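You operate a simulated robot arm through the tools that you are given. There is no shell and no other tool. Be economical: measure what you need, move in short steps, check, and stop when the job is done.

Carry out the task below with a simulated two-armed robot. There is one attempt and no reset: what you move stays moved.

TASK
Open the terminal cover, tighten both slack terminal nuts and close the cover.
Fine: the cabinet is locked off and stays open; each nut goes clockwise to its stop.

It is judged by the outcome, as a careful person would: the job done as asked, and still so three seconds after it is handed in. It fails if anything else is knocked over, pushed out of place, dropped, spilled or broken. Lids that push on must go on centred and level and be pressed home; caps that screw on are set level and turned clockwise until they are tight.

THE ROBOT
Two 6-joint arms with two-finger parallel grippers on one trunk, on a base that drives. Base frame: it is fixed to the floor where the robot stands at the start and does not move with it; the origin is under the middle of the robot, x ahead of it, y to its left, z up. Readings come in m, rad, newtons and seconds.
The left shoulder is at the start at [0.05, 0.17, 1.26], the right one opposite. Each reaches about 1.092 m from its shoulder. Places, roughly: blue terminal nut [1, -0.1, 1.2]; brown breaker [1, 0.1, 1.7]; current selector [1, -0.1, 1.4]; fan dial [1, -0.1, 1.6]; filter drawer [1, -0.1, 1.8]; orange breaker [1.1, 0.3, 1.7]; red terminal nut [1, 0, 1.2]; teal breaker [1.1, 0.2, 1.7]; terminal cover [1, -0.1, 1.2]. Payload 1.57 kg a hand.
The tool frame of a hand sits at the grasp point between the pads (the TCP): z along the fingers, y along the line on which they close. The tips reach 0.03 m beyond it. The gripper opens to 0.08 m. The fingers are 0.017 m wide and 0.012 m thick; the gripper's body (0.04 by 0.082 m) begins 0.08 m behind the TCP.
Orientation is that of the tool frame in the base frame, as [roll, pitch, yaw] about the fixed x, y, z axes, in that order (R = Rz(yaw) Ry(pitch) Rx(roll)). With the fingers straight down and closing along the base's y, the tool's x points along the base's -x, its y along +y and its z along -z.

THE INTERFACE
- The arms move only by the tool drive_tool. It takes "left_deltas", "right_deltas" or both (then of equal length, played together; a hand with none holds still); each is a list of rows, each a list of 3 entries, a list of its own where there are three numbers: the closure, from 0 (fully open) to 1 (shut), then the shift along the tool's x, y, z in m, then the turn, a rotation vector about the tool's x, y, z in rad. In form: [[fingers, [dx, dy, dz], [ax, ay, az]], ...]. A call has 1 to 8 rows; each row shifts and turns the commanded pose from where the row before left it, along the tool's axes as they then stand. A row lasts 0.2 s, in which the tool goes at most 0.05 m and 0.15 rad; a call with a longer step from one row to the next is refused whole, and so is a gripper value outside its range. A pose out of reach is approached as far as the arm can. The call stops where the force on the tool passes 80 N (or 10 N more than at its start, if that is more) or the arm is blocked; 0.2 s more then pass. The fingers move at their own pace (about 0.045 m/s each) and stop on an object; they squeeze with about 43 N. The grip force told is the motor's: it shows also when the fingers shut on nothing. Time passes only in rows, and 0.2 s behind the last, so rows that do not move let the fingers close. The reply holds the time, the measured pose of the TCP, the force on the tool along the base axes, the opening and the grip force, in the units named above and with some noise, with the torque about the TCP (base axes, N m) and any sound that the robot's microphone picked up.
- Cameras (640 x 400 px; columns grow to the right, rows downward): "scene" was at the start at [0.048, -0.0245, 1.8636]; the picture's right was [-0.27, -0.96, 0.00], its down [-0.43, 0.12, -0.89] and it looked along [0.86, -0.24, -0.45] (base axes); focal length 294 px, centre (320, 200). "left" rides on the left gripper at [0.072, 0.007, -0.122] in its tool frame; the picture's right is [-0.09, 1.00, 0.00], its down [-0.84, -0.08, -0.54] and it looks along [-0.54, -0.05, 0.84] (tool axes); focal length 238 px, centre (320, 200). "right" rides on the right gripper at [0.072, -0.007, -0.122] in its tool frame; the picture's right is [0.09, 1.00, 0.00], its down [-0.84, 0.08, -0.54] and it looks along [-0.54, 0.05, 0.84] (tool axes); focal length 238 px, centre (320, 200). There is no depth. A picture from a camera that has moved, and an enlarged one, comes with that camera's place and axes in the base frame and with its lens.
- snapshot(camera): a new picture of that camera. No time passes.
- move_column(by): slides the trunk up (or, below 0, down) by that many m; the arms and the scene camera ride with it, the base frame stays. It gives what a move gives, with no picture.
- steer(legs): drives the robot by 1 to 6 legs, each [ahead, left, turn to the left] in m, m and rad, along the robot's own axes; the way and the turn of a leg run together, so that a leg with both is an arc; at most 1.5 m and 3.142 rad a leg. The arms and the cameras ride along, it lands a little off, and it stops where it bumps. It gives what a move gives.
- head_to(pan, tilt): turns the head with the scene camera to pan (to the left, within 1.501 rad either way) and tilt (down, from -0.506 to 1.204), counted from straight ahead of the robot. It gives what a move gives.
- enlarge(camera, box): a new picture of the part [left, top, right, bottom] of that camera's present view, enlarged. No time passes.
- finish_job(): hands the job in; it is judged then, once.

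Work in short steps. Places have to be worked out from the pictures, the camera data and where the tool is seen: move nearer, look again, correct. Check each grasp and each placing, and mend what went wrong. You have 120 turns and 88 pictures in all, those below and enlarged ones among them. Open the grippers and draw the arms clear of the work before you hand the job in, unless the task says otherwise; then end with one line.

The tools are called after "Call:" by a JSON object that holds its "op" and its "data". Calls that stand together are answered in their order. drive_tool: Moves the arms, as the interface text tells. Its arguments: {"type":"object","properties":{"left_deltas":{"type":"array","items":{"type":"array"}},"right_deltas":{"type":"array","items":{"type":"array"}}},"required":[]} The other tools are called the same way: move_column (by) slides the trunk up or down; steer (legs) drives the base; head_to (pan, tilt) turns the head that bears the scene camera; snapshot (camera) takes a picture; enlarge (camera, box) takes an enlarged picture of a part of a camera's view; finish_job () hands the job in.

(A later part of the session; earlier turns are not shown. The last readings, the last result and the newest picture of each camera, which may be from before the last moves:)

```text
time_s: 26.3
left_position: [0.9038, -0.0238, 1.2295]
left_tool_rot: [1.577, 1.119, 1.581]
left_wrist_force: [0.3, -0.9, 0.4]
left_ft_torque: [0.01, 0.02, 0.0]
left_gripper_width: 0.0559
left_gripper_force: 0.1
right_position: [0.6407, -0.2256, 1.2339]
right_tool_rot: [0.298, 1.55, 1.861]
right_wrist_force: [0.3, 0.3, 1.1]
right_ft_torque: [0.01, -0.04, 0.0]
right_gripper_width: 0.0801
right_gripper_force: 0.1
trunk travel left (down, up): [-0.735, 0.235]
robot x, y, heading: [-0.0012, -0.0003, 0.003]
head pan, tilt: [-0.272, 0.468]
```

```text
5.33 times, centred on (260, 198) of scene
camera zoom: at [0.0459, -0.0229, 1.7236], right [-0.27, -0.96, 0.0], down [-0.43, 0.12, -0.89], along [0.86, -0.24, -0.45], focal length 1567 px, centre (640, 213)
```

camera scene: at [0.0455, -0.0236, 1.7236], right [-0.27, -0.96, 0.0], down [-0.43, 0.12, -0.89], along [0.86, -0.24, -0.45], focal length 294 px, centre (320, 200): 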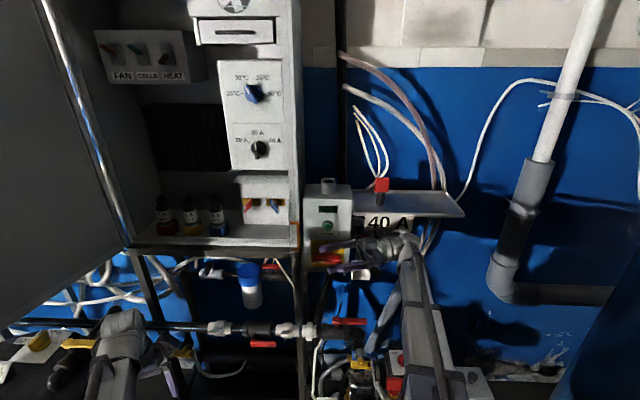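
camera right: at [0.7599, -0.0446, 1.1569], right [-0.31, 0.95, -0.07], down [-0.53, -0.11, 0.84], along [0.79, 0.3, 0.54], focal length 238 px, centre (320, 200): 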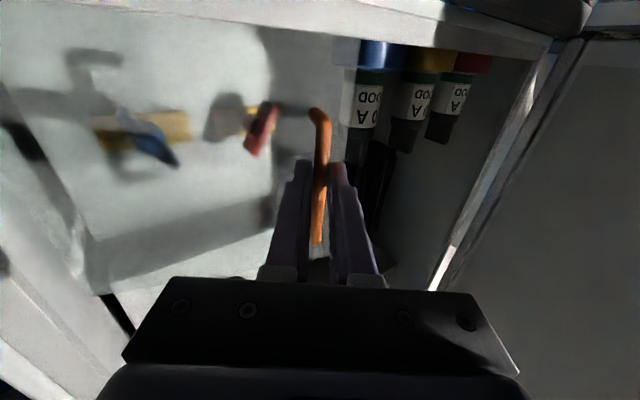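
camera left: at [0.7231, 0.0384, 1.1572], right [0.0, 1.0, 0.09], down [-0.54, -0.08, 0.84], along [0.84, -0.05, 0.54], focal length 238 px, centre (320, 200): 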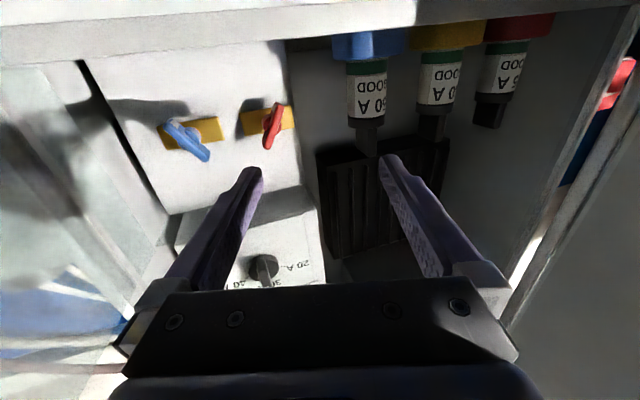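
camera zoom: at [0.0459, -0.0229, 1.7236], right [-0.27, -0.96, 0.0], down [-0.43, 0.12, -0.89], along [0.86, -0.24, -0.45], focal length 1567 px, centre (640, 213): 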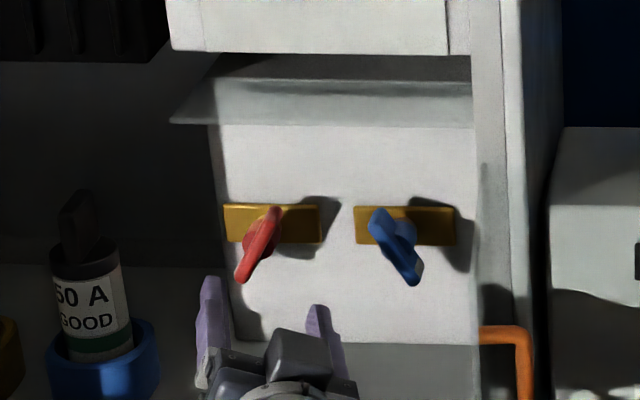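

The bar is aligned between the fingers, and the estimate is consistently x≈1.01. I advance to TCP x≈0.99 in steps.

Call:
{"op": "drive_tool", "data": {"left_deltas": [[0.3, [0, 0, 0.03], [0, 0, 0]], [0.3, [0, 0, 0.03], [0, 0, 0]], [0.3, [0, 0, 0.015], [0, 0, 0]], [0.3, [0, 0, 0.01], [0, 0, 0]]]}}

Call:
{"op": "snapshot", "data": {"camera": "left"}}

Call:
{"op": "enlarge", "data": {"camera": "scene", "box": [200, 160, 320, 235]}}

```text
time_s: 27.3
left_position: [0.9901, -0.0228, 1.2285]
left_tool_rot: [1.58, 1.12, 1.58]
left_wrist_force: [-0.1, 0.3, -0.1]
left_ft_torque: [0.03, -0.03, 0.02]
left_gripper_width: 0.0558
left_gripper_force: 0.1
right_position: [0.6404, -0.2246, 1.2336]
right_tool_rot: [0.308, 1.551, 1.87]
right_wrist_force: [0.0, -0.5, 0.4]
right_ft_torque: [-0.01, 0.01, 0.01]
right_gripper_width: 0.0797
right_gripper_force: 0.0
trunk travel left (down, up): [-0.735, 0.235]
robot x, y, heading: [-0.0041, 0.0023, 0.001]
head pan, tilt: [-0.272, 0.468]
```

```text
54 pictures are left
camera left: at [0.8675, 0.0142, 1.1674], right [0.0, 0.86, 0.52], down [-0.54, -0.43, 0.72], along [0.84, -0.28, 0.46], focal length 238 px, centre (320, 200)
```

left: 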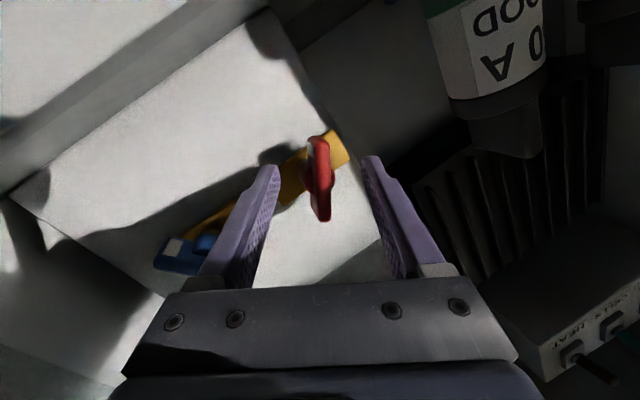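

```text
5.33 times, centred on (260, 198) of scene
camera zoom: at [0.0461, -0.023, 1.7236], right [-0.27, -0.96, 0.0], down [-0.43, 0.12, -0.89], along [0.86, -0.24, -0.45], focal length 1567 px, centre (640, 213)
```

zoom: 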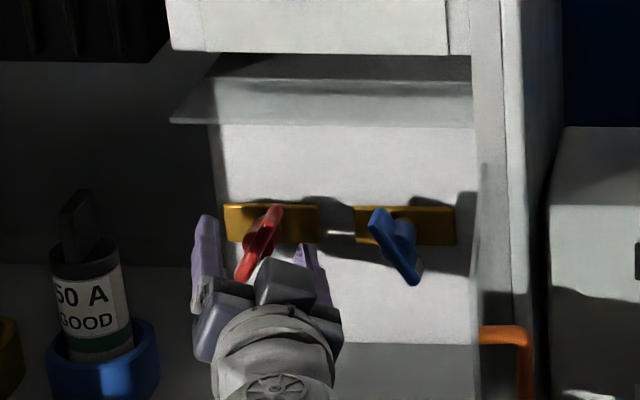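

The bar lies about 13 mm past the TCP and well centred. I advance 6 mm more and close on it.

Call:
{"op": "drive_tool", "data": {"left_deltas": [[0.3, [0, 0, 0.006], [0, 0, 0]], [0.7, [0, 0, 0], [0, 0, 0]], [1, [0, 0, 0], [0, 0, 0]], [1, [0, 0, 0], [0, 0, 0]], [1, [0, 0, 0], [0, 0, 0]]]}}

Call:
{"op": "snapshot", "data": {"camera": "left"}}

```text
time_s: 28.5
left_position: [0.9944, -0.0249, 1.2273]
left_tool_rot: [1.582, 1.12, 1.579]
left_wrist_force: [-11.1, -6.2, -20.8]
left_ft_torque: [0.38, 0.68, -0.92]
left_gripper_width: 0.0217
left_gripper_force: 30.2
right_position: [0.6409, -0.2251, 1.2325]
right_tool_rot: [0.328, 1.551, 1.888]
right_wrist_force: [-0.3, 0.5, -0.1]
right_ft_torque: [-0.02, -0.01, -0.01]
right_gripper_width: 0.0802
right_gripper_force: 0.1
trunk travel left (down, up): [-0.735, 0.235]
robot x, y, heading: [-0.0042, 0.0026, 0.003]
head pan, tilt: [-0.272, 0.468]
```

```text
52 pictures are left
camera left: at [0.8729, 0.0119, 1.1665], right [0.0, 0.86, 0.52], down [-0.54, -0.43, 0.72], along [0.84, -0.28, 0.46], focal length 238 px, centre (320, 200)
```

left: 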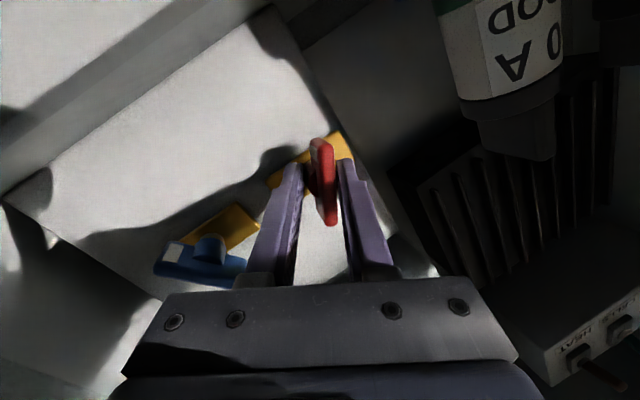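

The grip width of 21.7 mm means I have the round boss behind the bar. I open, back off 12 mm and close on the bar itself.

Call:
{"op": "drive_tool", "data": {"left_deltas": [[0.4, [0, 0, 0], [0, 0, 0]], [0.4, [0, 0, 0], [0, 0, 0]], [0.4, [0, 0, -0.012], [0, 0, 0]], [0.7, [0, 0, 0], [0, 0, 0]], [1, [0, 0, 0], [0, 0, 0]], [1, [0, 0, 0], [0, 0, 0]], [1, [0, 0, 0], [0, 0, 0]]]}}

Call:
{"op": "snapshot", "data": {"camera": "left"}}

```text
time_s: 30.1
left_position: [0.9826, -0.0226, 1.2297]
left_tool_rot: [1.58, 1.121, 1.579]
left_wrist_force: [0.9, 1.0, -0.1]
left_ft_torque: [0.04, 0.25, -0.44]
left_gripper_width: 0.0158
left_gripper_force: 31.0
right_position: [0.6408, -0.2237, 1.234]
right_tool_rot: [0.308, 1.551, 1.87]
right_wrist_force: [0.4, 0.1, -0.4]
right_ft_torque: [0.0, 0.0, 0.0]
right_gripper_width: 0.08
right_gripper_force: 0.0
trunk travel left (down, up): [-0.735, 0.235]
robot x, y, heading: [-0.0026, 0.0068, 0.002]
head pan, tilt: [-0.272, 0.468]
```

```text
51 pictures are left
camera left: at [0.8607, 0.0144, 1.1674], right [0.0, 0.86, 0.52], down [-0.54, -0.43, 0.72], along [0.84, -0.28, 0.46], focal length 238 px, centre (320, 200)
```

left: 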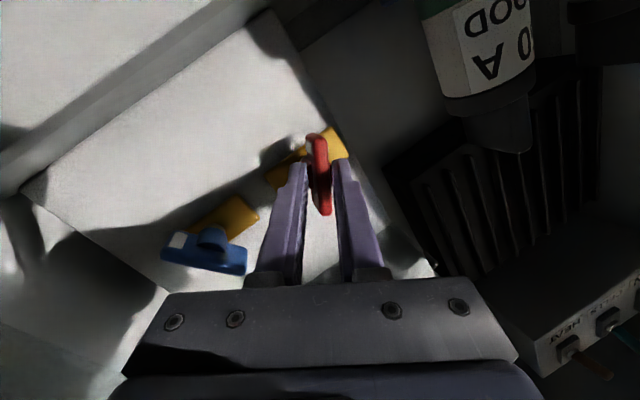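

The fingers now hold the bar (15.8 mm) with little side force. I turn clockwise 0.4 rad and watch the torque.

Call:
{"op": "drive_tool", "data": {"left_deltas": [[1, [0, 0, 0], [0, 0, 0.1]], [1, [0, 0, 0], [0, 0, 0.1]], [1, [0, 0, 0], [0, 0, 0.1]], [1, [0, 0, 0], [0, 0, 0.1]]]}}

Call:
{"op": "enlarge", "data": {"camera": "scene", "box": [200, 160, 320, 235]}}

```text
time_s: 31.1
left_position: [0.9815, -0.0222, 1.2299]
left_tool_rot: [1.574, 0.719, 1.577]
left_wrist_force: [-9.8, 5.4, -4.5]
left_ft_torque: [-0.07, 0.03, -0.78]
left_gripper_width: 0.0136
left_gripper_force: 29.9
right_position: [0.6404, -0.2236, 1.2341]
right_tool_rot: [0.282, 1.552, 1.845]
right_wrist_force: [0.1, -0.5, -0.3]
right_ft_torque: [-0.01, -0.02, 0.0]
right_gripper_width: 0.0802
right_gripper_force: 0.1
trunk travel left (down, up): [-0.735, 0.235]
robot x, y, heading: [-0.0006, -0.0024, 0.001]
head pan, tilt: [-0.272, 0.468]
```

```text
5.33 times, centred on (260, 198) of scene
camera zoom: at [0.0449, -0.0219, 1.7236], right [-0.27, -0.96, 0.0], down [-0.43, 0.12, -0.89], along [0.86, -0.24, -0.45], focal length 1567 px, centre (640, 213)
```

zoom: 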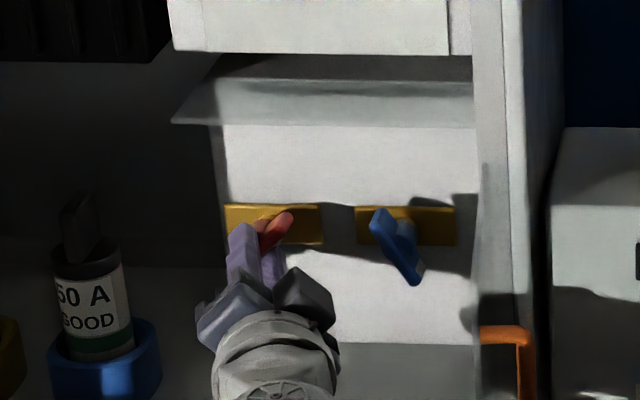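

The nut turns with the hand at low torque. I continue clockwise.

Call:
{"op": "drive_tool", "data": {"left_deltas": [[1, [0, 0, 0], [0, 0, 0.12]], [1, [0, 0, 0], [0, 0, 0.12]], [1, [0, 0, 0], [0, 0, 0.12]], [1, [0, 0, 0], [0, 0, 0.12]], [1, [0, 0, 0], [0, 0, 0.12]], [1, [0, 0, 0], [0, 0, 0.12]]]}}

Call:
{"op": "enlarge", "data": {"camera": "scene", "box": [200, 160, 320, 235]}}

```text
time_s: 32.5
left_position: [0.9856, -0.0232, 1.2323]
left_tool_rot: [1.54, 0.01, 1.56]
left_wrist_force: [-25.6, -1.2, -64.1]
left_ft_torque: [0.27, 2.11, -0.21]
left_gripper_width: 0.0162
left_gripper_force: 31.6
left hand out of reach, approached as far as the arm can: row 1, 6
right_position: [0.6445, -0.2244, 1.23]
right_tool_rot: [0.44, 1.549, 2.001]
right_wrist_force: [-0.4, 0.5, 0.5]
right_ft_torque: [0.01, 0.0, 0.0]
right_gripper_width: 0.0798
right_gripper_force: 0.0
trunk travel left (down, up): [-0.735, 0.235]
robot x, y, heading: [-0.0027, 0.0009, 0.001]
head pan, tilt: [-0.272, 0.468]
```

```text
5.33 times, centred on (260, 198) of scene
camera zoom: at [0.0509, -0.0235, 1.7224], right [-0.27, -0.96, 0.0], down [-0.44, 0.12, -0.89], along [0.86, -0.24, -0.45], focal length 1567 px, centre (640, 213)
```

zoom: 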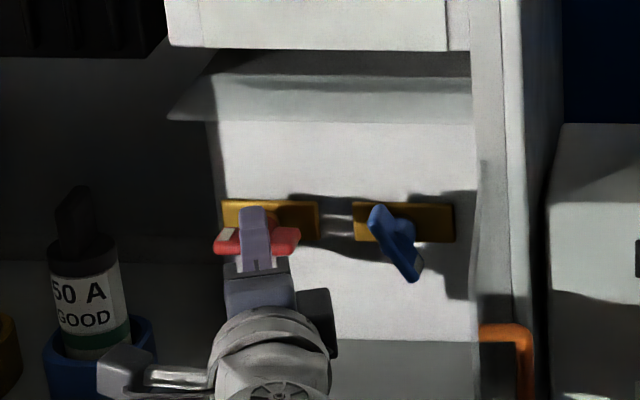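

The bar is now horizontal, with a vertical load of 64 N and little turning torque, so my grip is off-centre. I open, and look at where the bar sits.

Call:
{"op": "drive_tool", "data": {"left_deltas": [[0.5, [0, 0, 0], [0, 0, 0]], [0.5, [0, 0, 0], [0, 0, 0]], [0.5, [0, 0, 0], [0, 0, 0]]]}}

Call:
{"op": "snapshot", "data": {"camera": "left"}}

Call:
{"op": "enlarge", "data": {"camera": "scene", "box": [220, 165, 300, 215]}}

```text
time_s: 33.3
left_position: [0.9839, -0.0199, 1.2365]
left_tool_rot: [1.538, 0.008, 1.567]
left_wrist_force: [0.1, -1.0, 0.4]
left_ft_torque: [0.0, -0.02, 0.0]
left_gripper_width: 0.0401
left_gripper_force: 0.1
right_position: [0.6409, -0.2252, 1.2349]
right_tool_rot: [0.312, 1.55, 1.876]
right_wrist_force: [0.2, 0.2, -0.4]
right_ft_torque: [0.01, 0.02, 0.01]
right_gripper_width: 0.08
right_gripper_force: 0.1
trunk travel left (down, up): [-0.735, 0.235]
robot x, y, heading: [0.0006, 0.0041, 0.003]
head pan, tilt: [-0.272, 0.468]
```

```text
48 pictures are left
camera left: at [0.8626, 0.0524, 1.2387], right [-0.03, -0.08, 1.0], down [-0.54, -0.84, -0.09], along [0.84, -0.54, -0.02], focal length 238 px, centre (320, 200)
```

left: 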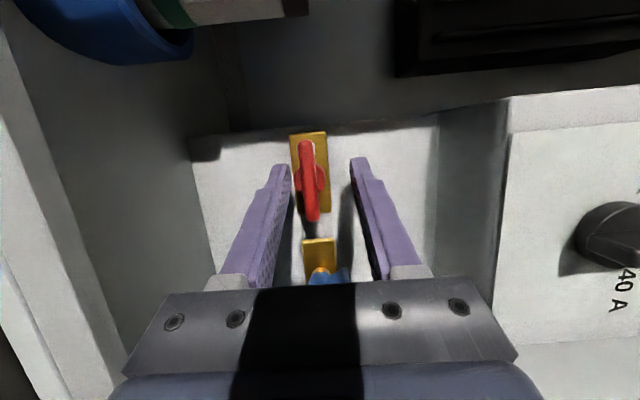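

```text
8.00 times, centred on (260, 190) of scene
camera zoom: at [0.0465, -0.0229, 1.7237], right [-0.27, -0.96, 0.0], down [-0.43, 0.12, -0.89], along [0.86, -0.24, -0.45], focal length 2351 px, centre (800, 280)
```

zoom: 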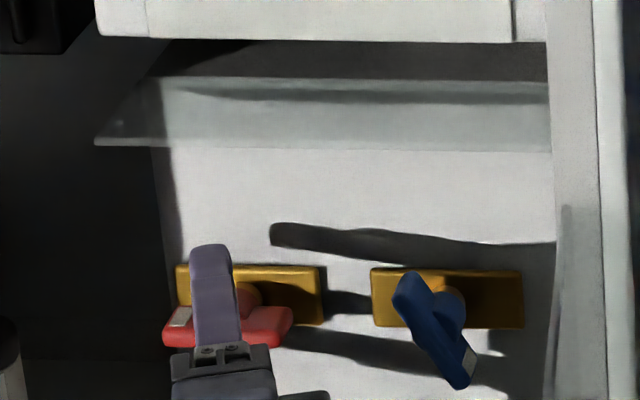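

The bar axis sits at about y -0.025, z 1.230, so I am 6 mm high and 5 mm left of it. I recentre and regrip.

Call:
{"op": "drive_tool", "data": {"left_deltas": [[0.5, [-0.005, -0.006, 0], [0, 0, 0]], [0.5, [0, 0, 0], [0, 0, 0]]]}}

```text
time_s: 33.9
left_position: [0.9844, -0.0216, 1.2372]
left_tool_rot: [1.538, 0.009, 1.567]
left_wrist_force: [0.2, 1.3, 0.1]
left_ft_torque: [0.01, 0.0, 0.02]
left_gripper_width: 0.0398
left_gripper_force: 0.0
left hand out of reach, approached as far as the arm can: row 1
right_position: [0.6404, -0.224, 1.2338]
right_tool_rot: [0.301, 1.55, 1.862]
right_wrist_force: [-0.1, 0.3, 0.4]
right_ft_torque: [0.01, 0.0, -0.02]
right_gripper_width: 0.08
right_gripper_force: 0.2
trunk travel left (down, up): [-0.735, 0.235]
robot x, y, heading: [-0.0015, 0.0024, 0.001]
head pan, tilt: [-0.272, 0.468]
```

The arm won't lower here, so I use the trunk (-7 mm) instead and shift 3 mm right.

Call:
{"op": "move_column", "data": {"by": -0.007}}

Call:
{"op": "drive_tool", "data": {"left_deltas": [[0.5, [-0.003, 0, 0.003], [0, 0, 0]], [0.8, [0, 0, 0], [0, 0, 0]], [1, [0, 0, 0], [0, 0, 0]], [1, [0, 0, 0], [0, 0, 0]]]}}

```text
time_s: 34.4
left_position: [0.9847, -0.0233, 1.2298]
left_tool_rot: [1.538, 0.011, 1.567]
left_wrist_force: [-0.5, -0.2, 0.6]
left_ft_torque: [0.04, 0.02, 0.02]
left_gripper_width: 0.0402
left_gripper_force: 0.0
right_position: [0.6403, -0.2242, 1.2261]
right_tool_rot: [0.298, 1.551, 1.86]
right_wrist_force: [-0.4, -0.4, 0.2]
right_ft_torque: [0.0, 0.0, -0.02]
right_gripper_width: 0.0802
right_gripper_force: 0.0
trunk travel left (down, up): [-0.728, 0.242]
robot x, y, heading: [-0.0045, 0.0013, 0.001]
head pan, tilt: [-0.272, 0.468]
```

```text
time_s: 35.4
left_position: [0.9874, -0.0262, 1.2286]
left_tool_rot: [1.538, 0.011, 1.565]
left_wrist_force: [-6.0, 1.1, -10.5]
left_ft_torque: [0.16, 0.76, 0.18]
left_gripper_width: 0.0107
left_gripper_force: 23.0
right_position: [0.6406, -0.2247, 1.2269]
right_tool_rot: [0.318, 1.551, 1.883]
right_wrist_force: [0.3, -0.8, 0.6]
right_ft_torque: [0.0, 0.0, -0.03]
right_gripper_width: 0.0799
right_gripper_force: 0.2
trunk travel left (down, up): [-0.728, 0.242]
robot x, y, heading: [-0.0029, 0.0028, 0.001]
head pan, tilt: [-0.272, 0.468]
```

Now there is a good grip on the bar (10.7 mm) at low load. I continue turning clockwise.

Call:
{"op": "drive_tool", "data": {"left_deltas": [[1, [0, 0, 0], [0, 0, 0.1]], [1, [0, 0, 0], [0, 0, 0.1]], [1, [0, 0, 0], [0, 0, 0.1]], [1, [0, 0, 0], [0, 0, 0.1]]]}}

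Call:
{"op": "enlarge", "data": {"camera": "scene", "box": [220, 165, 300, 215]}}

```text
time_s: 36.1
left_position: [0.9922, -0.0228, 1.2309]
left_tool_rot: [1.51, -0.172, 1.534]
left_wrist_force: [-12.7, -1.3, -67.5]
left_ft_torque: [-0.54, 2.2, -0.33]
left_gripper_width: 0.0177
left_gripper_force: 32.7
left hand out of reach, approached as far as the arm can: row 1, 2, 3
right_position: [0.6474, -0.2247, 1.2228]
right_tool_rot: [0.547, 1.548, 2.109]
right_wrist_force: [0.8, 1.0, 0.2]
right_ft_torque: [0.01, 0.01, -0.01]
right_gripper_width: 0.0802
right_gripper_force: 0.0
trunk travel left (down, up): [-0.728, 0.242]
robot x, y, heading: [-0.0043, 0.0017, -0.002]
head pan, tilt: [-0.272, 0.468]
stopped in row 3 (left hand): the force on the tool passed its limit at 94 N (the readings are from after the stop); the commanded pose is now the measured one
```

```text
8.00 times, centred on (260, 190) of scene
camera zoom: at [0.0543, -0.0219, 1.7159], right [-0.27, -0.96, 0.0], down [-0.44, 0.12, -0.89], along [0.86, -0.24, -0.46], focal length 2351 px, centre (800, 280)
```

zoom: 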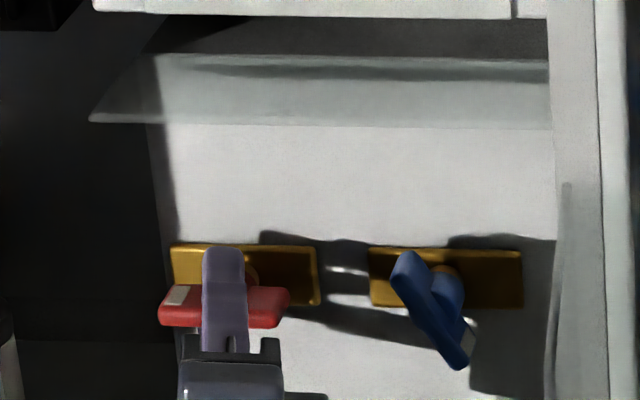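

The hand lifts because the arm is at a limit in this posture, not because of the nut. I release, retract, and then lower the trunk while raising the hand, for a better posture.

Call:
{"op": "drive_tool", "data": {"left_deltas": [[0.4, [0, 0, 0], [0, 0, 0]], [0.3, [0, 0, 0], [0, 0, 0]], [0.3, [0, 0, 0], [0, 0, 0]], [0.3, [0, 0, -0.03], [0, 0, 0]], [0.3, [0, 0, -0.04], [0, 0, 0]]]}}

Call:
{"op": "drive_tool", "data": {"left_deltas": [[0.3, [0, 0.02, 0], [0, 0, 0]], [0.3, [0, 0.02, 0], [0, 0, 0]]]}}

Call:
{"op": "enlarge", "data": {"camera": "scene", "box": [220, 165, 300, 215]}}

```text
time_s: 37.3
left_position: [0.917, -0.0166, 1.24]
left_tool_rot: [1.495, -0.18, 1.542]
left_wrist_force: [-0.3, 1.0, -0.8]
left_ft_torque: [0.0, -0.03, -0.05]
left_gripper_width: 0.056
left_gripper_force: 0.0
left hand out of reach, approached as far as the arm can: row 5
right_position: [0.639, -0.2247, 1.2285]
right_tool_rot: [0.287, 1.548, 1.848]
right_wrist_force: [0.1, 0.1, -0.1]
right_ft_torque: [0.01, -0.02, -0.01]
right_gripper_width: 0.0799
right_gripper_force: 0.1
trunk travel left (down, up): [-0.728, 0.242]
robot x, y, heading: [-0.0017, 0.001, 0.0]
head pan, tilt: [-0.272, 0.468]
```

```text
time_s: 37.9
left_position: [0.9172, -0.0165, 1.2383]
left_tool_rot: [1.495, -0.179, 1.541]
left_wrist_force: [-0.4, -0.3, -0.6]
left_ft_torque: [-0.02, 0.01, 0.03]
left_gripper_width: 0.0561
left_gripper_force: 0.1
left hand out of reach, approached as far as the arm can: row 1, 2
right_position: [0.6402, -0.226, 1.2273]
right_tool_rot: [0.305, 1.55, 1.866]
right_wrist_force: [0.3, 0.8, 0.3]
right_ft_torque: [0.02, 0.03, -0.01]
right_gripper_width: 0.0801
right_gripper_force: 0.0
trunk travel left (down, up): [-0.728, 0.242]
robot x, y, heading: [-0.0013, 0.0043, 0.001]
head pan, tilt: [-0.272, 0.468]
```

```text
8.00 times, centred on (260, 190) of scene
camera zoom: at [0.0457, -0.0233, 1.7166], right [-0.27, -0.96, 0.0], down [-0.43, 0.12, -0.89], along [0.86, -0.24, -0.45], focal length 2351 px, centre (800, 280)
```

zoom: 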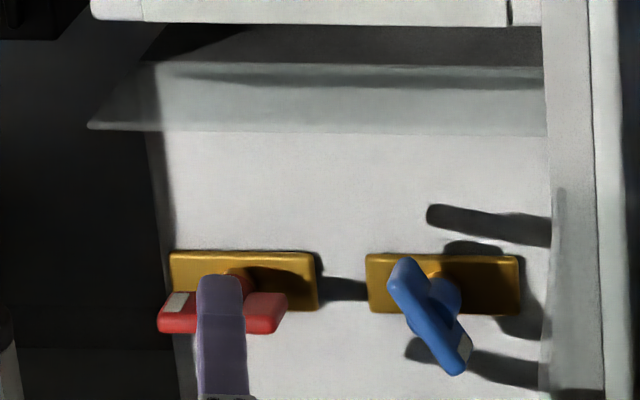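

I back away a little more and try a larger raise in free space, to learn whether the arm can come up.

Call:
{"op": "drive_tool", "data": {"left_deltas": [[0.3, [0, 0.03, -0.03], [0, 0, 0]], [0.3, [0, 0.04, -0.02], [0, 0, 0]], [0.3, [0, 0.04, 0], [0, 0, 0]]]}}

```text
time_s: 38.7
left_position: [0.869, -0.023, 1.241]
left_tool_rot: [1.489, -0.175, 1.54]
left_wrist_force: [0.0, 1.0, 0.5]
left_ft_torque: [0.02, -0.01, -0.01]
left_gripper_width: 0.0562
left_gripper_force: 0.2
left hand out of reach, approached as far as the arm can: row 1, 2, 3
right_position: [0.6402, -0.2257, 1.2269]
right_tool_rot: [0.296, 1.552, 1.858]
right_wrist_force: [0.9, 0.4, 0.2]
right_ft_torque: [-0.01, 0.03, -0.03]
right_gripper_width: 0.0802
right_gripper_force: 0.0
trunk travel left (down, up): [-0.728, 0.242]
robot x, y, heading: [-0.0061, -0.0022, -0.003]
head pan, tilt: [-0.272, 0.468]
```

Heights only change with the trunk or by tilting, so the arm behaves like a SCARA and the hand has been tilting up by ~0.08 rad. I level the hand and raise the trunk 8 mm, to put the level hand at nut height (z 1.230).

Call:
{"op": "drive_tool", "data": {"left_deltas": [[0.3, [0, 0, 0], [0.087, 0.03, 0]], [0.3, [0, 0, 0], [0, 0, 0]]]}}

Call:
{"op": "move_column", "data": {"by": 0.007}}

Call:
{"op": "snapshot", "data": {"camera": "left"}}

```text
time_s: 39.3
left_position: [0.8679, -0.0225, 1.2407]
left_tool_rot: [1.489, -0.178, 1.539]
left_wrist_force: [0.8, 0.4, -0.9]
left_ft_torque: [0.0, -0.01, 0.0]
left_gripper_width: 0.0562
left_gripper_force: 0.1
left hand out of reach, approached as far as the arm can: row 1
right_position: [0.6395, -0.2257, 1.2274]
right_tool_rot: [0.302, 1.549, 1.863]
right_wrist_force: [-0.8, 0.1, 0.3]
right_ft_torque: [-0.03, -0.01, 0.02]
right_gripper_width: 0.0803
right_gripper_force: 0.1
trunk travel left (down, up): [-0.728, 0.242]
robot x, y, heading: [-0.0018, 0.0028, 0.0]
head pan, tilt: [-0.272, 0.468]
```

```text
time_s: 39.9
left_position: [0.8703, -0.0215, 1.2468]
left_tool_rot: [1.489, -0.177, 1.538]
left_wrist_force: [0.0, -0.1, 0.4]
left_ft_torque: [0.0, -0.01, -0.01]
left_gripper_width: 0.056
left_gripper_force: 0.0
right_position: [0.6401, -0.2265, 1.2339]
right_tool_rot: [0.307, 1.551, 1.865]
right_wrist_force: [0.4, 0.2, -0.1]
right_ft_torque: [0.03, 0.0, -0.04]
right_gripper_width: 0.08
right_gripper_force: 0.0
trunk travel left (down, up): [-0.735, 0.235]
robot x, y, heading: [-0.003, 0.0038, 0.001]
head pan, tilt: [-0.272, 0.468]
```

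```text
44 pictures are left
camera left: at [0.7502, 0.0534, 1.2568], right [-0.09, -0.26, 0.96], down [-0.56, -0.78, -0.27], along [0.82, -0.56, -0.08], focal length 238 px, centre (320, 200)
```

left: 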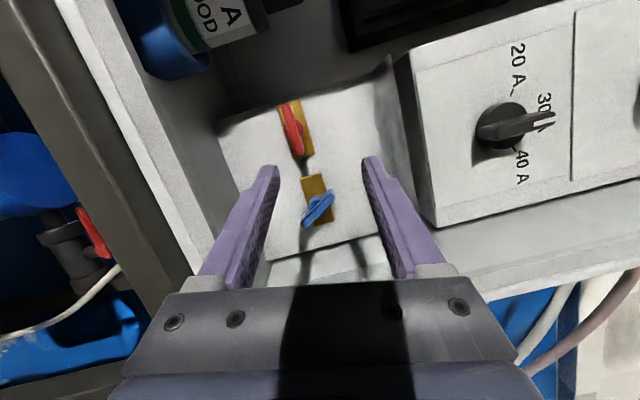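

The hand is still chasing my earlier raise commands. I take those back (-0.15 m along tool y) so the levelling can take effect.

Call:
{"op": "drive_tool", "data": {"left_deltas": [[0.3, [0, -0.05, 0], [0, 0, 0]], [0.3, [0, -0.05, 0], [0, 0, 0]], [0.3, [0, -0.05, 0], [0, 0, 0]]]}}

```text
time_s: 40.6
left_position: [0.8776, -0.0063, 1.2483]
left_tool_rot: [1.49, -0.177, 1.538]
left_wrist_force: [0.3, -0.5, 0.4]
left_ft_torque: [0.01, 0.0, 0.02]
left_gripper_width: 0.0562
left_gripper_force: 0.0
left hand out of reach, approached as far as the arm can: row 1, 2, 3
right_position: [0.6398, -0.2266, 1.2338]
right_tool_rot: [0.291, 1.55, 1.853]
right_wrist_force: [-0.2, 0.1, 0.6]
right_ft_torque: [-0.02, 0.02, -0.01]
right_gripper_width: 0.0801
right_gripper_force: 0.1
trunk travel left (down, up): [-0.735, 0.235]
robot x, y, heading: [-0.0026, 0.0008, 0.002]
head pan, tilt: [-0.272, 0.468]
```

Tilting about the TCP would need the wrist to change height. I combine the levelling turn with the matching tip drop (about 0.018 m).

Call:
{"op": "drive_tool", "data": {"left_deltas": [[0.3, [0.005, -0.009, 0], [0.044, 0.015, 0]], [0.3, [0.005, -0.009, 0], [0.043, 0.015, 0]], [0.3, [0, 0, 0], [0, 0, 0]]]}}

```text
time_s: 41.5
left_position: [0.8794, 0.005, 1.2455]
left_tool_rot: [1.501, -0.169, 1.547]
left_wrist_force: [0.0, 0.0, -0.3]
left_ft_torque: [0.01, -0.01, 0.04]
left_gripper_width: 0.0557
left_gripper_force: 0.0
left hand out of reach, approached as far as the arm can: row 1, 2
right_position: [0.6402, -0.2249, 1.233]
right_tool_rot: [0.301, 1.548, 1.863]
right_wrist_force: [-0.1, -0.2, 0.4]
right_ft_torque: [0.0, 0.01, 0.01]
right_gripper_width: 0.0799
right_gripper_force: 0.1
trunk travel left (down, up): [-0.735, 0.235]
robot x, y, heading: [-0.0023, -0.0007, -0.006]
head pan, tilt: [-0.272, 0.468]
```

The wrist roll may be near its limit. I roll back 0.6 rad in free space and see whether the hand levels.

Call:
{"op": "drive_tool", "data": {"left_deltas": [[0.3, [0, 0, 0], [0, 0, -0.15]], [0.3, [0, 0, 0], [0, 0, -0.15]], [0.3, [0, 0, 0], [0, 0, -0.15]], [0.3, [0, 0, 0], [0, 0, -0.15]]]}}

```text
time_s: 42.5
left_position: [0.8797, 0.0053, 1.2445]
left_tool_rot: [1.493, 0.43, 1.502]
left_wrist_force: [0.6, 0.0, 1.0]
left_ft_torque: [0.0, -0.01, -0.01]
left_gripper_width: 0.0558
left_gripper_force: 0.1
right_position: [0.6391, -0.226, 1.2351]
right_tool_rot: [0.301, 1.551, 1.863]
right_wrist_force: [0.5, -0.5, 0.8]
right_ft_torque: [-0.01, -0.06, -0.01]
right_gripper_width: 0.0799
right_gripper_force: 0.2
trunk travel left (down, up): [-0.735, 0.235]
robot x, y, heading: [-0.0031, 0.0001, 0.0]
head pan, tilt: [-0.272, 0.468]
```

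Roll is free here. I apply the levelling (turn plus tip drop) in this roll posture.

Call:
{"op": "drive_tool", "data": {"left_deltas": [[0.3, [0.007, -0.0055, 0], [0.025, 0.031, 0]], [0.3, [0.007, -0.0055, 0], [0.024, 0.031, 0]], [0.3, [0, 0, 0], [0, 0, 0]]]}}

```text
time_s: 43.2
left_position: [0.8818, 0.0149, 1.2298]
left_tool_rot: [1.576, 0.429, 1.573]
left_wrist_force: [-0.4, 0.6, -0.7]
left_ft_torque: [0.01, -0.01, 0.0]
left_gripper_width: 0.0558
left_gripper_force: 0.0
right_position: [0.6396, -0.2273, 1.234]
right_tool_rot: [0.301, 1.551, 1.862]
right_wrist_force: [-0.5, -0.1, -0.6]
right_ft_torque: [-0.01, 0.01, 0.01]
right_gripper_width: 0.0801
right_gripper_force: 0.1
trunk travel left (down, up): [-0.735, 0.235]
robot x, y, heading: [-0.0035, -0.0013, 0.0]
head pan, tilt: [-0.272, 0.468]
```

The hand is level at z 1.230, and the roll limit is near +1.6 rad, so the nut stop is not confirmed. I roll back to about -1.55 rad, to regrip the horizontal bar with plenty of clockwise range.

Call:
{"op": "drive_tool", "data": {"left_deltas": [[0.3, [0, 0, 0], [0, 0, -0.15]], [0.3, [0, 0, 0], [0, 0, -0.15]], [0.3, [0, 0, 0], [0, 0, -0.15]], [0.3, [0, 0, 0], [0, 0, -0.15]], [0.3, [0, 0, 0], [0, 0, -0.15]], [0.3, [0, 0, 0], [0, 0, -0.15]], [0.3, [0, 0, 0], [0, 0, -0.15]], [0.3, [0, 0, 0], [0, 0, -0.15]]]}}

Call:
{"op": "drive_tool", "data": {"left_deltas": [[0.3, [0, 0, 0], [0, 0, -0.15]], [0.3, [0, 0, 0], [0, 0, -0.15]], [0.3, [0, 0, 0], [0, 0, -0.15]], [0.3, [0, 0, 0], [0, 0, -0.15]], [0.3, [0, 0, 0], [0, 0, -0.15]], [0.3, [0, 0, 0], [0, 0, -0.15]], [0.3, [0, 0, 0], [0, 0, -0.15]], [0.3, [0, 0, 0], [0, 0, -0.15]]]}}

Call:
{"op": "snapshot", "data": {"camera": "left"}}

```text
time_s: 45.0
left_position: [0.8807, 0.0124, 1.2297]
left_tool_rot: [-1.611, 1.508, -1.611]
left_wrist_force: [-0.3, -0.7, 0.1]
left_ft_torque: [0.0, 0.0, 0.03]
left_gripper_width: 0.056
left_gripper_force: 0.0
right_position: [0.6401, -0.2272, 1.2348]
right_tool_rot: [0.3, 1.55, 1.862]
right_wrist_force: [0.1, -0.3, -0.1]
right_ft_torque: [-0.03, 0.01, -0.02]
right_gripper_width: 0.08
right_gripper_force: 0.0
trunk travel left (down, up): [-0.735, 0.235]
robot x, y, heading: [-0.0023, 0.002, 0.006]
head pan, tilt: [-0.272, 0.468]
```

```text
time_s: 46.9
left_position: [0.8815, 0.0135, 1.2296]
left_tool_rot: [-1.573, 0.312, -1.571]
left_wrist_force: [0.5, -0.8, -0.4]
left_ft_torque: [-0.02, 0.02, -0.01]
left_gripper_width: 0.0559
left_gripper_force: 0.0
right_position: [0.6398, -0.2254, 1.2351]
right_tool_rot: [0.3, 1.55, 1.863]
right_wrist_force: [-0.8, 0.8, 0.4]
right_ft_torque: [0.05, -0.06, -0.01]
right_gripper_width: 0.0799
right_gripper_force: 0.0
trunk travel left (down, up): [-0.735, 0.235]
robot x, y, heading: [-0.0006, 0.0009, -0.003]
head pan, tilt: [-0.272, 0.468]
```

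```text
43 pictures are left
camera left: at [0.7594, -0.0526, 1.2012], right [0.0, 0.39, -0.92], down [-0.54, 0.77, 0.33], along [0.84, 0.5, 0.21], focal length 238 px, centre (320, 200)
```

left: 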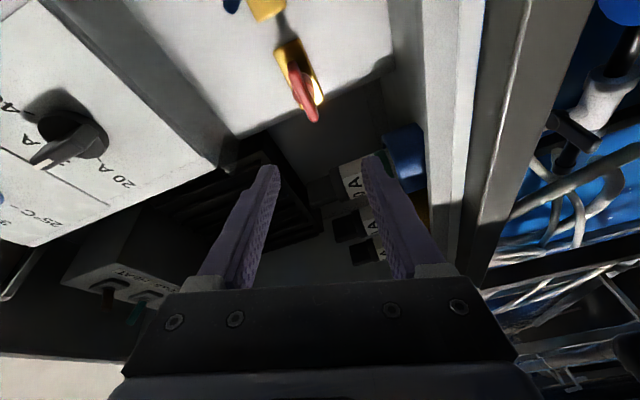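

Roll is -1.26 now. I finish to about -1.56 and shift to the nut's y.

Call:
{"op": "drive_tool", "data": {"left_deltas": [[0.3, [0, 0, 0], [0, 0, -0.15]], [0.3, [0, 0, 0], [0, 0, -0.15]], [0.3, [0.02, 0, 0.015], [0, 0, 0]], [0.3, [0.017, 0, 0.015], [0, 0, 0]]]}}

Call:
{"op": "snapshot", "data": {"camera": "left"}}

```text
time_s: 47.9
left_position: [0.9096, -0.0224, 1.2278]
left_tool_rot: [-1.578, 0.013, -1.57]
left_wrist_force: [-0.1, 0.2, -0.2]
left_ft_torque: [-0.05, 0.0, -0.02]
left_gripper_width: 0.0562
left_gripper_force: 0.1
right_position: [0.6393, -0.2251, 1.2336]
right_tool_rot: [0.302, 1.551, 1.865]
right_wrist_force: [0.0, -0.5, -0.3]
right_ft_torque: [-0.02, 0.01, 0.0]
right_gripper_width: 0.0801
right_gripper_force: 0.1
trunk travel left (down, up): [-0.735, 0.235]
robot x, y, heading: [-0.0024, -0.0006, 0.001]
head pan, tilt: [-0.272, 0.468]
```

```text
42 pictures are left
camera left: at [0.7884, -0.0946, 1.2217], right [0.0, 0.1, -0.99], down [-0.54, 0.84, 0.09], along [0.84, 0.54, 0.05], focal length 238 px, centre (320, 200)
```

left: 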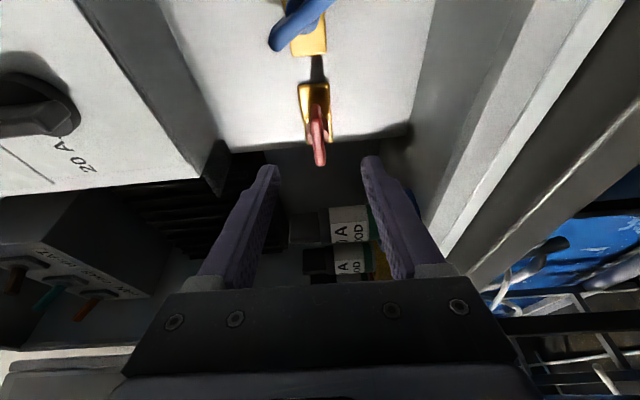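

It is aligned. I advance to x≈0.987 and grip.

Call:
{"op": "drive_tool", "data": {"left_deltas": [[0.3, [0, 0, 0.035], [0, 0, 0]], [0.3, [0, 0, 0.03], [0, 0, 0]], [0.4, [0.001, 0, 0.014], [0, 0, 0]], [0.8, [0, 0, 0], [0, 0, 0]], [1, [0, 0, 0], [0, 0, 0]], [1, [0, 0, 0], [0, 0, 0]], [1, [0, 0, 0], [0, 0, 0]]]}}

```text
time_s: 49.5
left_position: [0.9895, -0.0229, 1.2307]
left_tool_rot: [-1.572, 0.011, -1.571]
left_wrist_force: [9.8, -0.1, 17.3]
left_ft_torque: [-0.35, -0.87, -0.01]
left_gripper_width: 0.01
left_gripper_force: 28.6
right_position: [0.6384, -0.2257, 1.2349]
right_tool_rot: [0.269, 1.549, 1.83]
right_wrist_force: [-0.1, -0.2, 0.2]
right_ft_torque: [0.01, 0.01, 0.02]
right_gripper_width: 0.0801
right_gripper_force: 0.0
trunk travel left (down, up): [-0.735, 0.235]
robot x, y, heading: [-0.003, 0.0016, 0.002]
head pan, tilt: [-0.272, 0.468]
```

I have the bar gripped (10 mm). I turn clockwise 0.4 rad and watch.

Call:
{"op": "drive_tool", "data": {"left_deltas": [[1, [0, 0, 0], [0, 0, 0.1]], [1, [0, 0, 0], [0, 0, 0.1]], [1, [0, 0, 0], [0, 0, 0.1]], [1, [0, 0, 0], [0, 0, 0.1]]]}}

Call:
{"op": "enlarge", "data": {"camera": "scene", "box": [220, 165, 300, 215]}}

```text
time_s: 50.5
left_position: [0.9886, -0.0205, 1.2302]
left_tool_rot: [-1.574, 0.414, -1.568]
left_wrist_force: [11.4, 5.7, 21.3]
left_ft_torque: [-1.05, -0.8, 0.71]
left_gripper_width: 0.018
left_gripper_force: 32.5
right_position: [0.638, -0.2243, 1.2358]
right_tool_rot: [0.273, 1.552, 1.837]
right_wrist_force: [0.3, -0.2, -0.2]
right_ft_torque: [-0.02, -0.01, 0.0]
right_gripper_width: 0.0799
right_gripper_force: 0.1
trunk travel left (down, up): [-0.735, 0.235]
robot x, y, heading: [-0.0022, 0.0012, -0.0]
head pan, tilt: [-0.272, 0.468]
```

```text
8.00 times, centred on (260, 190) of scene
camera zoom: at [0.0443, -0.0219, 1.7237], right [-0.27, -0.96, 0.0], down [-0.43, 0.12, -0.89], along [0.86, -0.24, -0.45], focal length 2351 px, centre (800, 280)
```

zoom: 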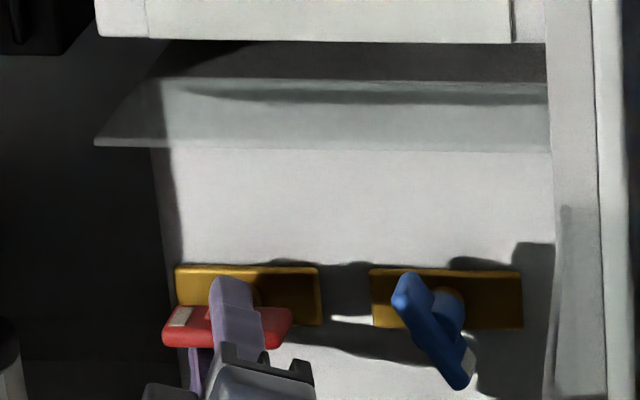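

The hand turned 23° further while the bar stayed horizontal, with about 1 N·m resisting, so the red nut is at its stop. I open before unwinding, and retract.

Call:
{"op": "drive_tool", "data": {"left_deltas": [[0.5, [0, 0, 0], [0, 0, 0]], [0.3, [0, 0, 0], [0, 0, 0]], [0.3, [0, 0, 0], [0, 0, 0]], [0.3, [0, 0, 0], [0, 0, 0]], [0.3, [0, 0, -0.04], [0, 0, 0]], [0.3, [0, 0, -0.04], [0, 0, 0]]]}}

Call:
{"op": "drive_tool", "data": {"left_deltas": [[0.3, [0, 0, 0], [0, 0, 0.15]], [0.3, [0, 0, 0], [0, 0, 0.15]], [0.3, [0, 0, 0], [0, 0, 0.15]], [0.3, [0, 0, 0], [0, 0, 0.15]], [0.3, [0, 0, 0], [0, 0, 0.1]], [0.3, [0, 0, 0], [0, 0, 0]]]}}

Call:
{"op": "enlarge", "data": {"camera": "left", "box": [160, 0, 480, 200]}}

Call:
{"op": "enlarge", "data": {"camera": "scene", "box": [220, 165, 300, 215]}}

```text
time_s: 51.9
left_position: [0.9108, -0.0226, 1.2293]
left_tool_rot: [-1.576, 0.412, -1.572]
left_wrist_force: [0.0, 0.4, 0.4]
left_ft_torque: [-0.01, 0.02, -0.01]
left_gripper_width: 0.0562
left_gripper_force: 0.2
right_position: [0.6394, -0.2271, 1.2335]
right_tool_rot: [0.289, 1.551, 1.849]
right_wrist_force: [-0.8, 0.2, -0.1]
right_ft_torque: [-0.03, 0.0, -0.04]
right_gripper_width: 0.08
right_gripper_force: 0.0
trunk travel left (down, up): [-0.735, 0.235]
robot x, y, heading: [-0.0046, -0.0008, 0.0]
head pan, tilt: [-0.272, 0.468]
```

```text
time_s: 53.2
left_position: [0.9103, -0.0245, 1.2286]
left_tool_rot: [-1.579, 1.115, -1.578]
left_wrist_force: [-0.8, -0.7, 0.7]
left_ft_torque: [-0.02, 0.01, 0.0]
left_gripper_width: 0.056
left_gripper_force: 0.1
right_position: [0.6407, -0.227, 1.2343]
right_tool_rot: [0.302, 1.55, 1.863]
right_wrist_force: [0.4, 0.1, 1.1]
right_ft_torque: [0.02, -0.02, 0.0]
right_gripper_width: 0.0803
right_gripper_force: 0.0
trunk travel left (down, up): [-0.735, 0.235]
robot x, y, heading: [-0.0063, 0.0006, -0.003]
head pan, tilt: [-0.272, 0.468]
```

```text
2.00 times, centred on (320, 100) of left
camera zoom: at [0.7886, -0.0499, 1.1619], right [0.0, 0.93, -0.36], down [-0.54, 0.3, 0.79], along [0.84, 0.19, 0.5], focal length 477 px, centre (320, 400)
```

zoom: 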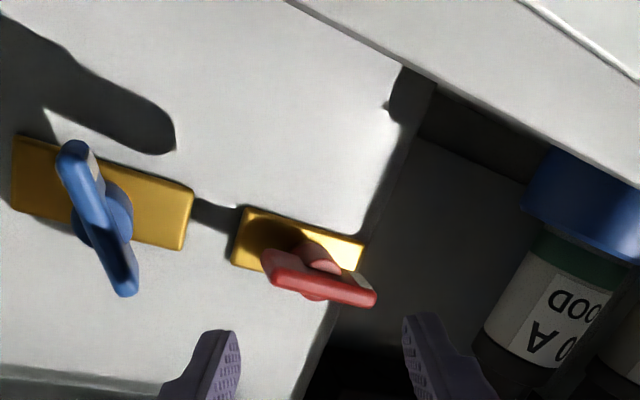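

```text
8.00 times, centred on (260, 190) of scene
camera zoom: at [0.0455, -0.0232, 1.7236], right [-0.27, -0.96, 0.0], down [-0.43, 0.12, -0.89], along [0.86, -0.24, -0.45], focal length 2351 px, centre (800, 280)
```

zoom: 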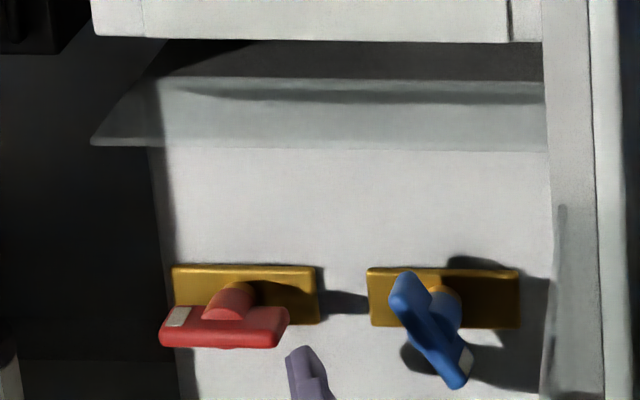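

The red bar is horizontal and stays. I shift 0.09 m right to the blue nut at this roll, and check.

Call:
{"op": "drive_tool", "data": {"left_deltas": [[0.3, [0.0132, -0.027, -0.01], [0, 0, 0]], [0.3, [0.0132, -0.027, 0], [0, 0, 0]], [0.3, [0.0132, -0.027, 0], [0, 0, 0]], [0.3, [0, 0, 0], [0, 0, 0]]]}}

Call:
{"op": "enlarge", "data": {"camera": "left", "box": [160, 40, 480, 240]}}

Call:
{"op": "enlarge", "data": {"camera": "scene", "box": [200, 150, 340, 237]}}

```text
time_s: 54.2
left_position: [0.9011, -0.0882, 1.2297]
left_tool_rot: [-1.568, 1.123, -1.549]
left_wrist_force: [-16.3, 67.8, -26.8]
left_ft_torque: [6.63, -2.35, -10.15]
left_gripper_width: 0.056
left_gripper_force: 0.0
right_position: [0.6399, -0.2157, 1.2367]
right_tool_rot: [0.442, 1.556, 2.005]
right_wrist_force: [0.1, -1.0, -0.6]
right_ft_torque: [0.02, 0.03, -0.01]
right_gripper_width: 0.0802
right_gripper_force: 0.0
trunk travel left (down, up): [-0.735, 0.235]
robot x, y, heading: [-0.0023, 0.007, 0.006]
head pan, tilt: [-0.272, 0.468]
```

```text
2.00 times, centred on (320, 140) of left
camera zoom: at [0.78, -0.1161, 1.1626], right [-0.02, 0.94, -0.35], down [-0.55, 0.28, 0.79], along [0.84, 0.21, 0.51], focal length 477 px, centre (320, 320)
```

zoom: 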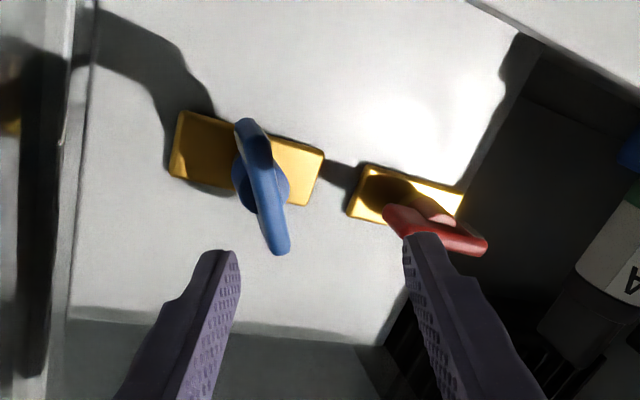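

```text
4.57 times, centred on (270, 194) of scene
camera zoom: at [0.0446, -0.0097, 1.7233], right [-0.27, -0.96, 0.01], down [-0.43, 0.11, -0.89], along [0.86, -0.24, -0.45], focal length 1343 px, centre (549, 230)
```

zoom: 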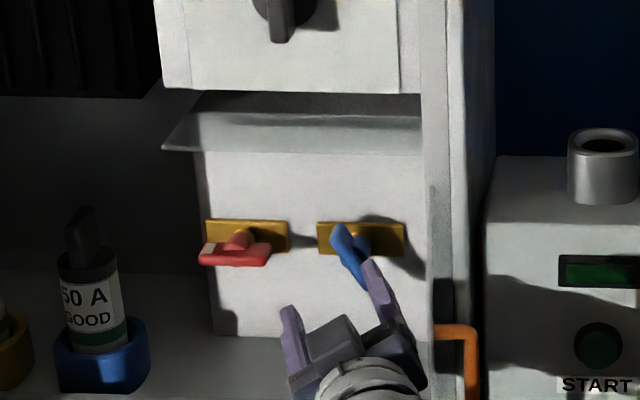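

There is a 68 N side contact about 0.15 m behind the fingertips: my hand body is pressing on the open cover's edge. I back off 3 cm and look at it.

Call:
{"op": "drive_tool", "data": {"left_deltas": [[0.3, [-0.0132, 0.027, 0], [0, 0, 0]], [0.3, [-0.0132, 0.027, 0], [0, 0, 0]]]}}

Call:
{"op": "head_to", "data": {"pan": -0.25, "tilt": 0.6}}

Call:
{"op": "enlarge", "data": {"camera": "scene", "box": [210, 100, 410, 280]}}

Call:
{"op": "snapshot", "data": {"camera": "right"}}

```text
time_s: 54.9
left_position: [0.9021, -0.0594, 1.2289]
left_tool_rot: [-1.579, 1.106, -1.583]
left_wrist_force: [0.9, 0.0, 0.1]
left_ft_torque: [0.0, -0.01, -0.03]
left_gripper_width: 0.0564
left_gripper_force: 0.1
right_position: [0.6397, -0.2264, 1.2356]
right_tool_rot: [0.309, 1.552, 1.87]
right_wrist_force: [-0.1, -0.3, 0.7]
right_ft_torque: [0.0, -0.02, 0.0]
right_gripper_width: 0.08
right_gripper_force: 0.1
trunk travel left (down, up): [-0.735, 0.235]
robot x, y, heading: [-0.0021, 0.0002, -0.002]
head pan, tilt: [-0.272, 0.468]
```

```text
time_s: 55.5
left_position: [0.901, -0.0549, 1.2289]
left_tool_rot: [-1.578, 1.11, -1.574]
left_wrist_force: [-1.0, 1.1, -0.3]
left_ft_torque: [-0.03, -0.03, 0.0]
left_gripper_width: 0.0562
left_gripper_force: 0.0
right_position: [0.64, -0.2255, 1.2339]
right_tool_rot: [0.302, 1.55, 1.863]
right_wrist_force: [-0.7, -0.1, -0.1]
right_ft_torque: [0.02, 0.04, -0.01]
right_gripper_width: 0.0802
right_gripper_force: 0.0
trunk travel left (down, up): [-0.735, 0.235]
robot x, y, heading: [-0.0071, 0.0047, 0.003]
head pan, tilt: [-0.25, 0.6]
```

```text
2.22 times, centred on (310, 190) of scene
camera zoom: at [0.043, -0.0205, 1.7117], right [-0.25, -0.97, 0.0], down [-0.55, 0.14, -0.83], along [0.8, -0.2, -0.56], focal length 653 px, centre (342, 222)
```

zoom: 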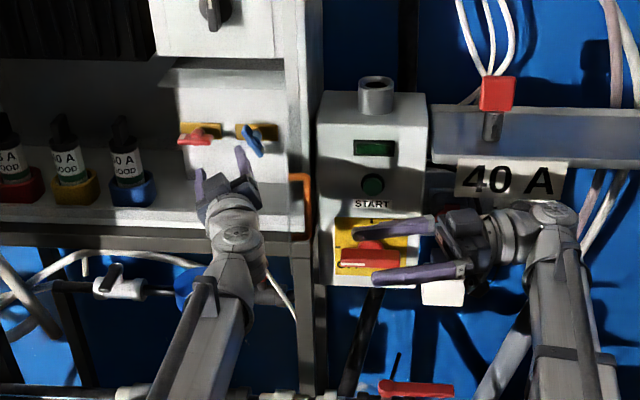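

```text
35 pictures are left
camera right: at [0.6447, -0.3454, 1.1594], right [-1.0, 0.01, -0.09], down [-0.08, -0.56, 0.83], along [-0.04, 0.83, 0.56], focal length 238 px, centre (320, 200)
```

right: 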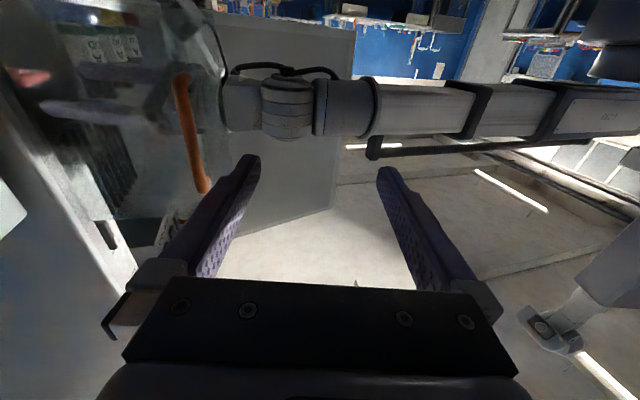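

The cover's stop is near 80° open, with its free edge at about [0.73, -0.135]. I yaw the left hand 0.2 rad to point right, so its body clears the cover, and then line up with the blue nut (bar at about [0.978, -0.111, 1.231]).

Call:
{"op": "drive_tool", "data": {"left_deltas": [[0.3, [0, 0, 0], [0.09, 0.044, 0]], [0.3, [0, 0, 0], [0.09, 0.044, 0]], [0.3, [0.0086, -0.0177, 0.002], [0, 0, 0]], [0.3, [0.0086, -0.0177, 0.002], [0, 0, 0]], [0.3, [0, 0, 0], [0, 0, 0]]]}}

Call:
{"op": "enlarge", "data": {"camera": "left", "box": [160, 40, 480, 240]}}

Call:
{"op": "enlarge", "data": {"camera": "scene", "box": [210, 110, 330, 185]}}

```text
time_s: 56.7
left_position: [0.8958, -0.0932, 1.2296]
left_tool_rot: [-1.574, 1.111, -1.773]
left_wrist_force: [-0.2, 0.4, 0.2]
left_ft_torque: [-0.03, 0.02, 0.02]
left_gripper_width: 0.0562
left_gripper_force: 0.1
right_position: [0.6397, -0.225, 1.2339]
right_tool_rot: [0.301, 1.549, 1.864]
right_wrist_force: [-0.8, 0.4, 0.5]
right_ft_torque: [-0.01, 0.02, 0.01]
right_gripper_width: 0.0799
right_gripper_force: 0.0
trunk travel left (down, up): [-0.735, 0.235]
robot x, y, heading: [-0.0028, 0.0013, -0.001]
head pan, tilt: [-0.25, 0.6]
```

```text
2.00 times, centred on (320, 140) of left
camera zoom: at [0.7722, -0.0942, 1.1621], right [0.18, 0.92, -0.36], down [-0.47, 0.4, 0.79], along [0.86, 0.02, 0.5], focal length 477 px, centre (320, 320)
```

zoom: 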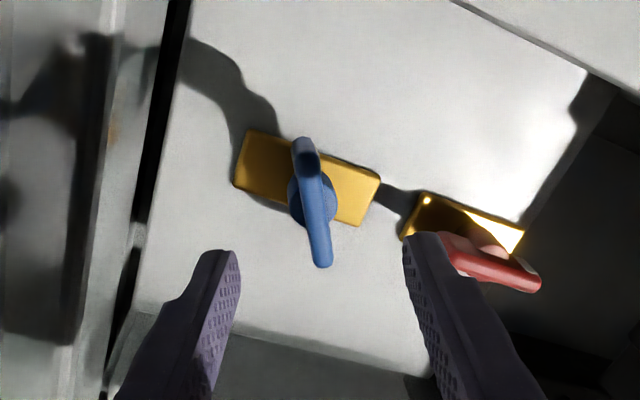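

```text
5.33 times, centred on (270, 148) of scene
camera zoom: at [0.0429, -0.0204, 1.7117], right [-0.25, -0.97, 0.0], down [-0.55, 0.14, -0.83], along [0.8, -0.2, -0.56], focal length 1567 px, centre (587, 480)
```

zoom: 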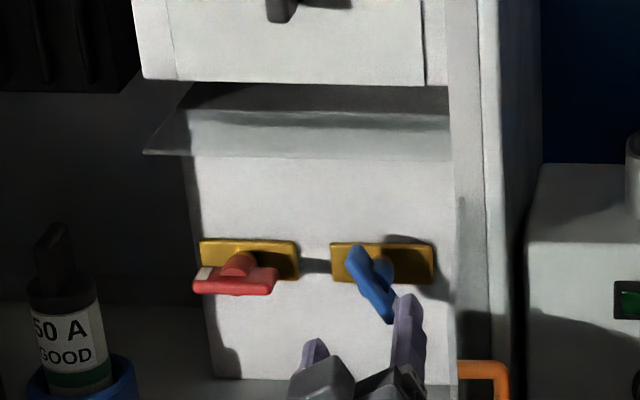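

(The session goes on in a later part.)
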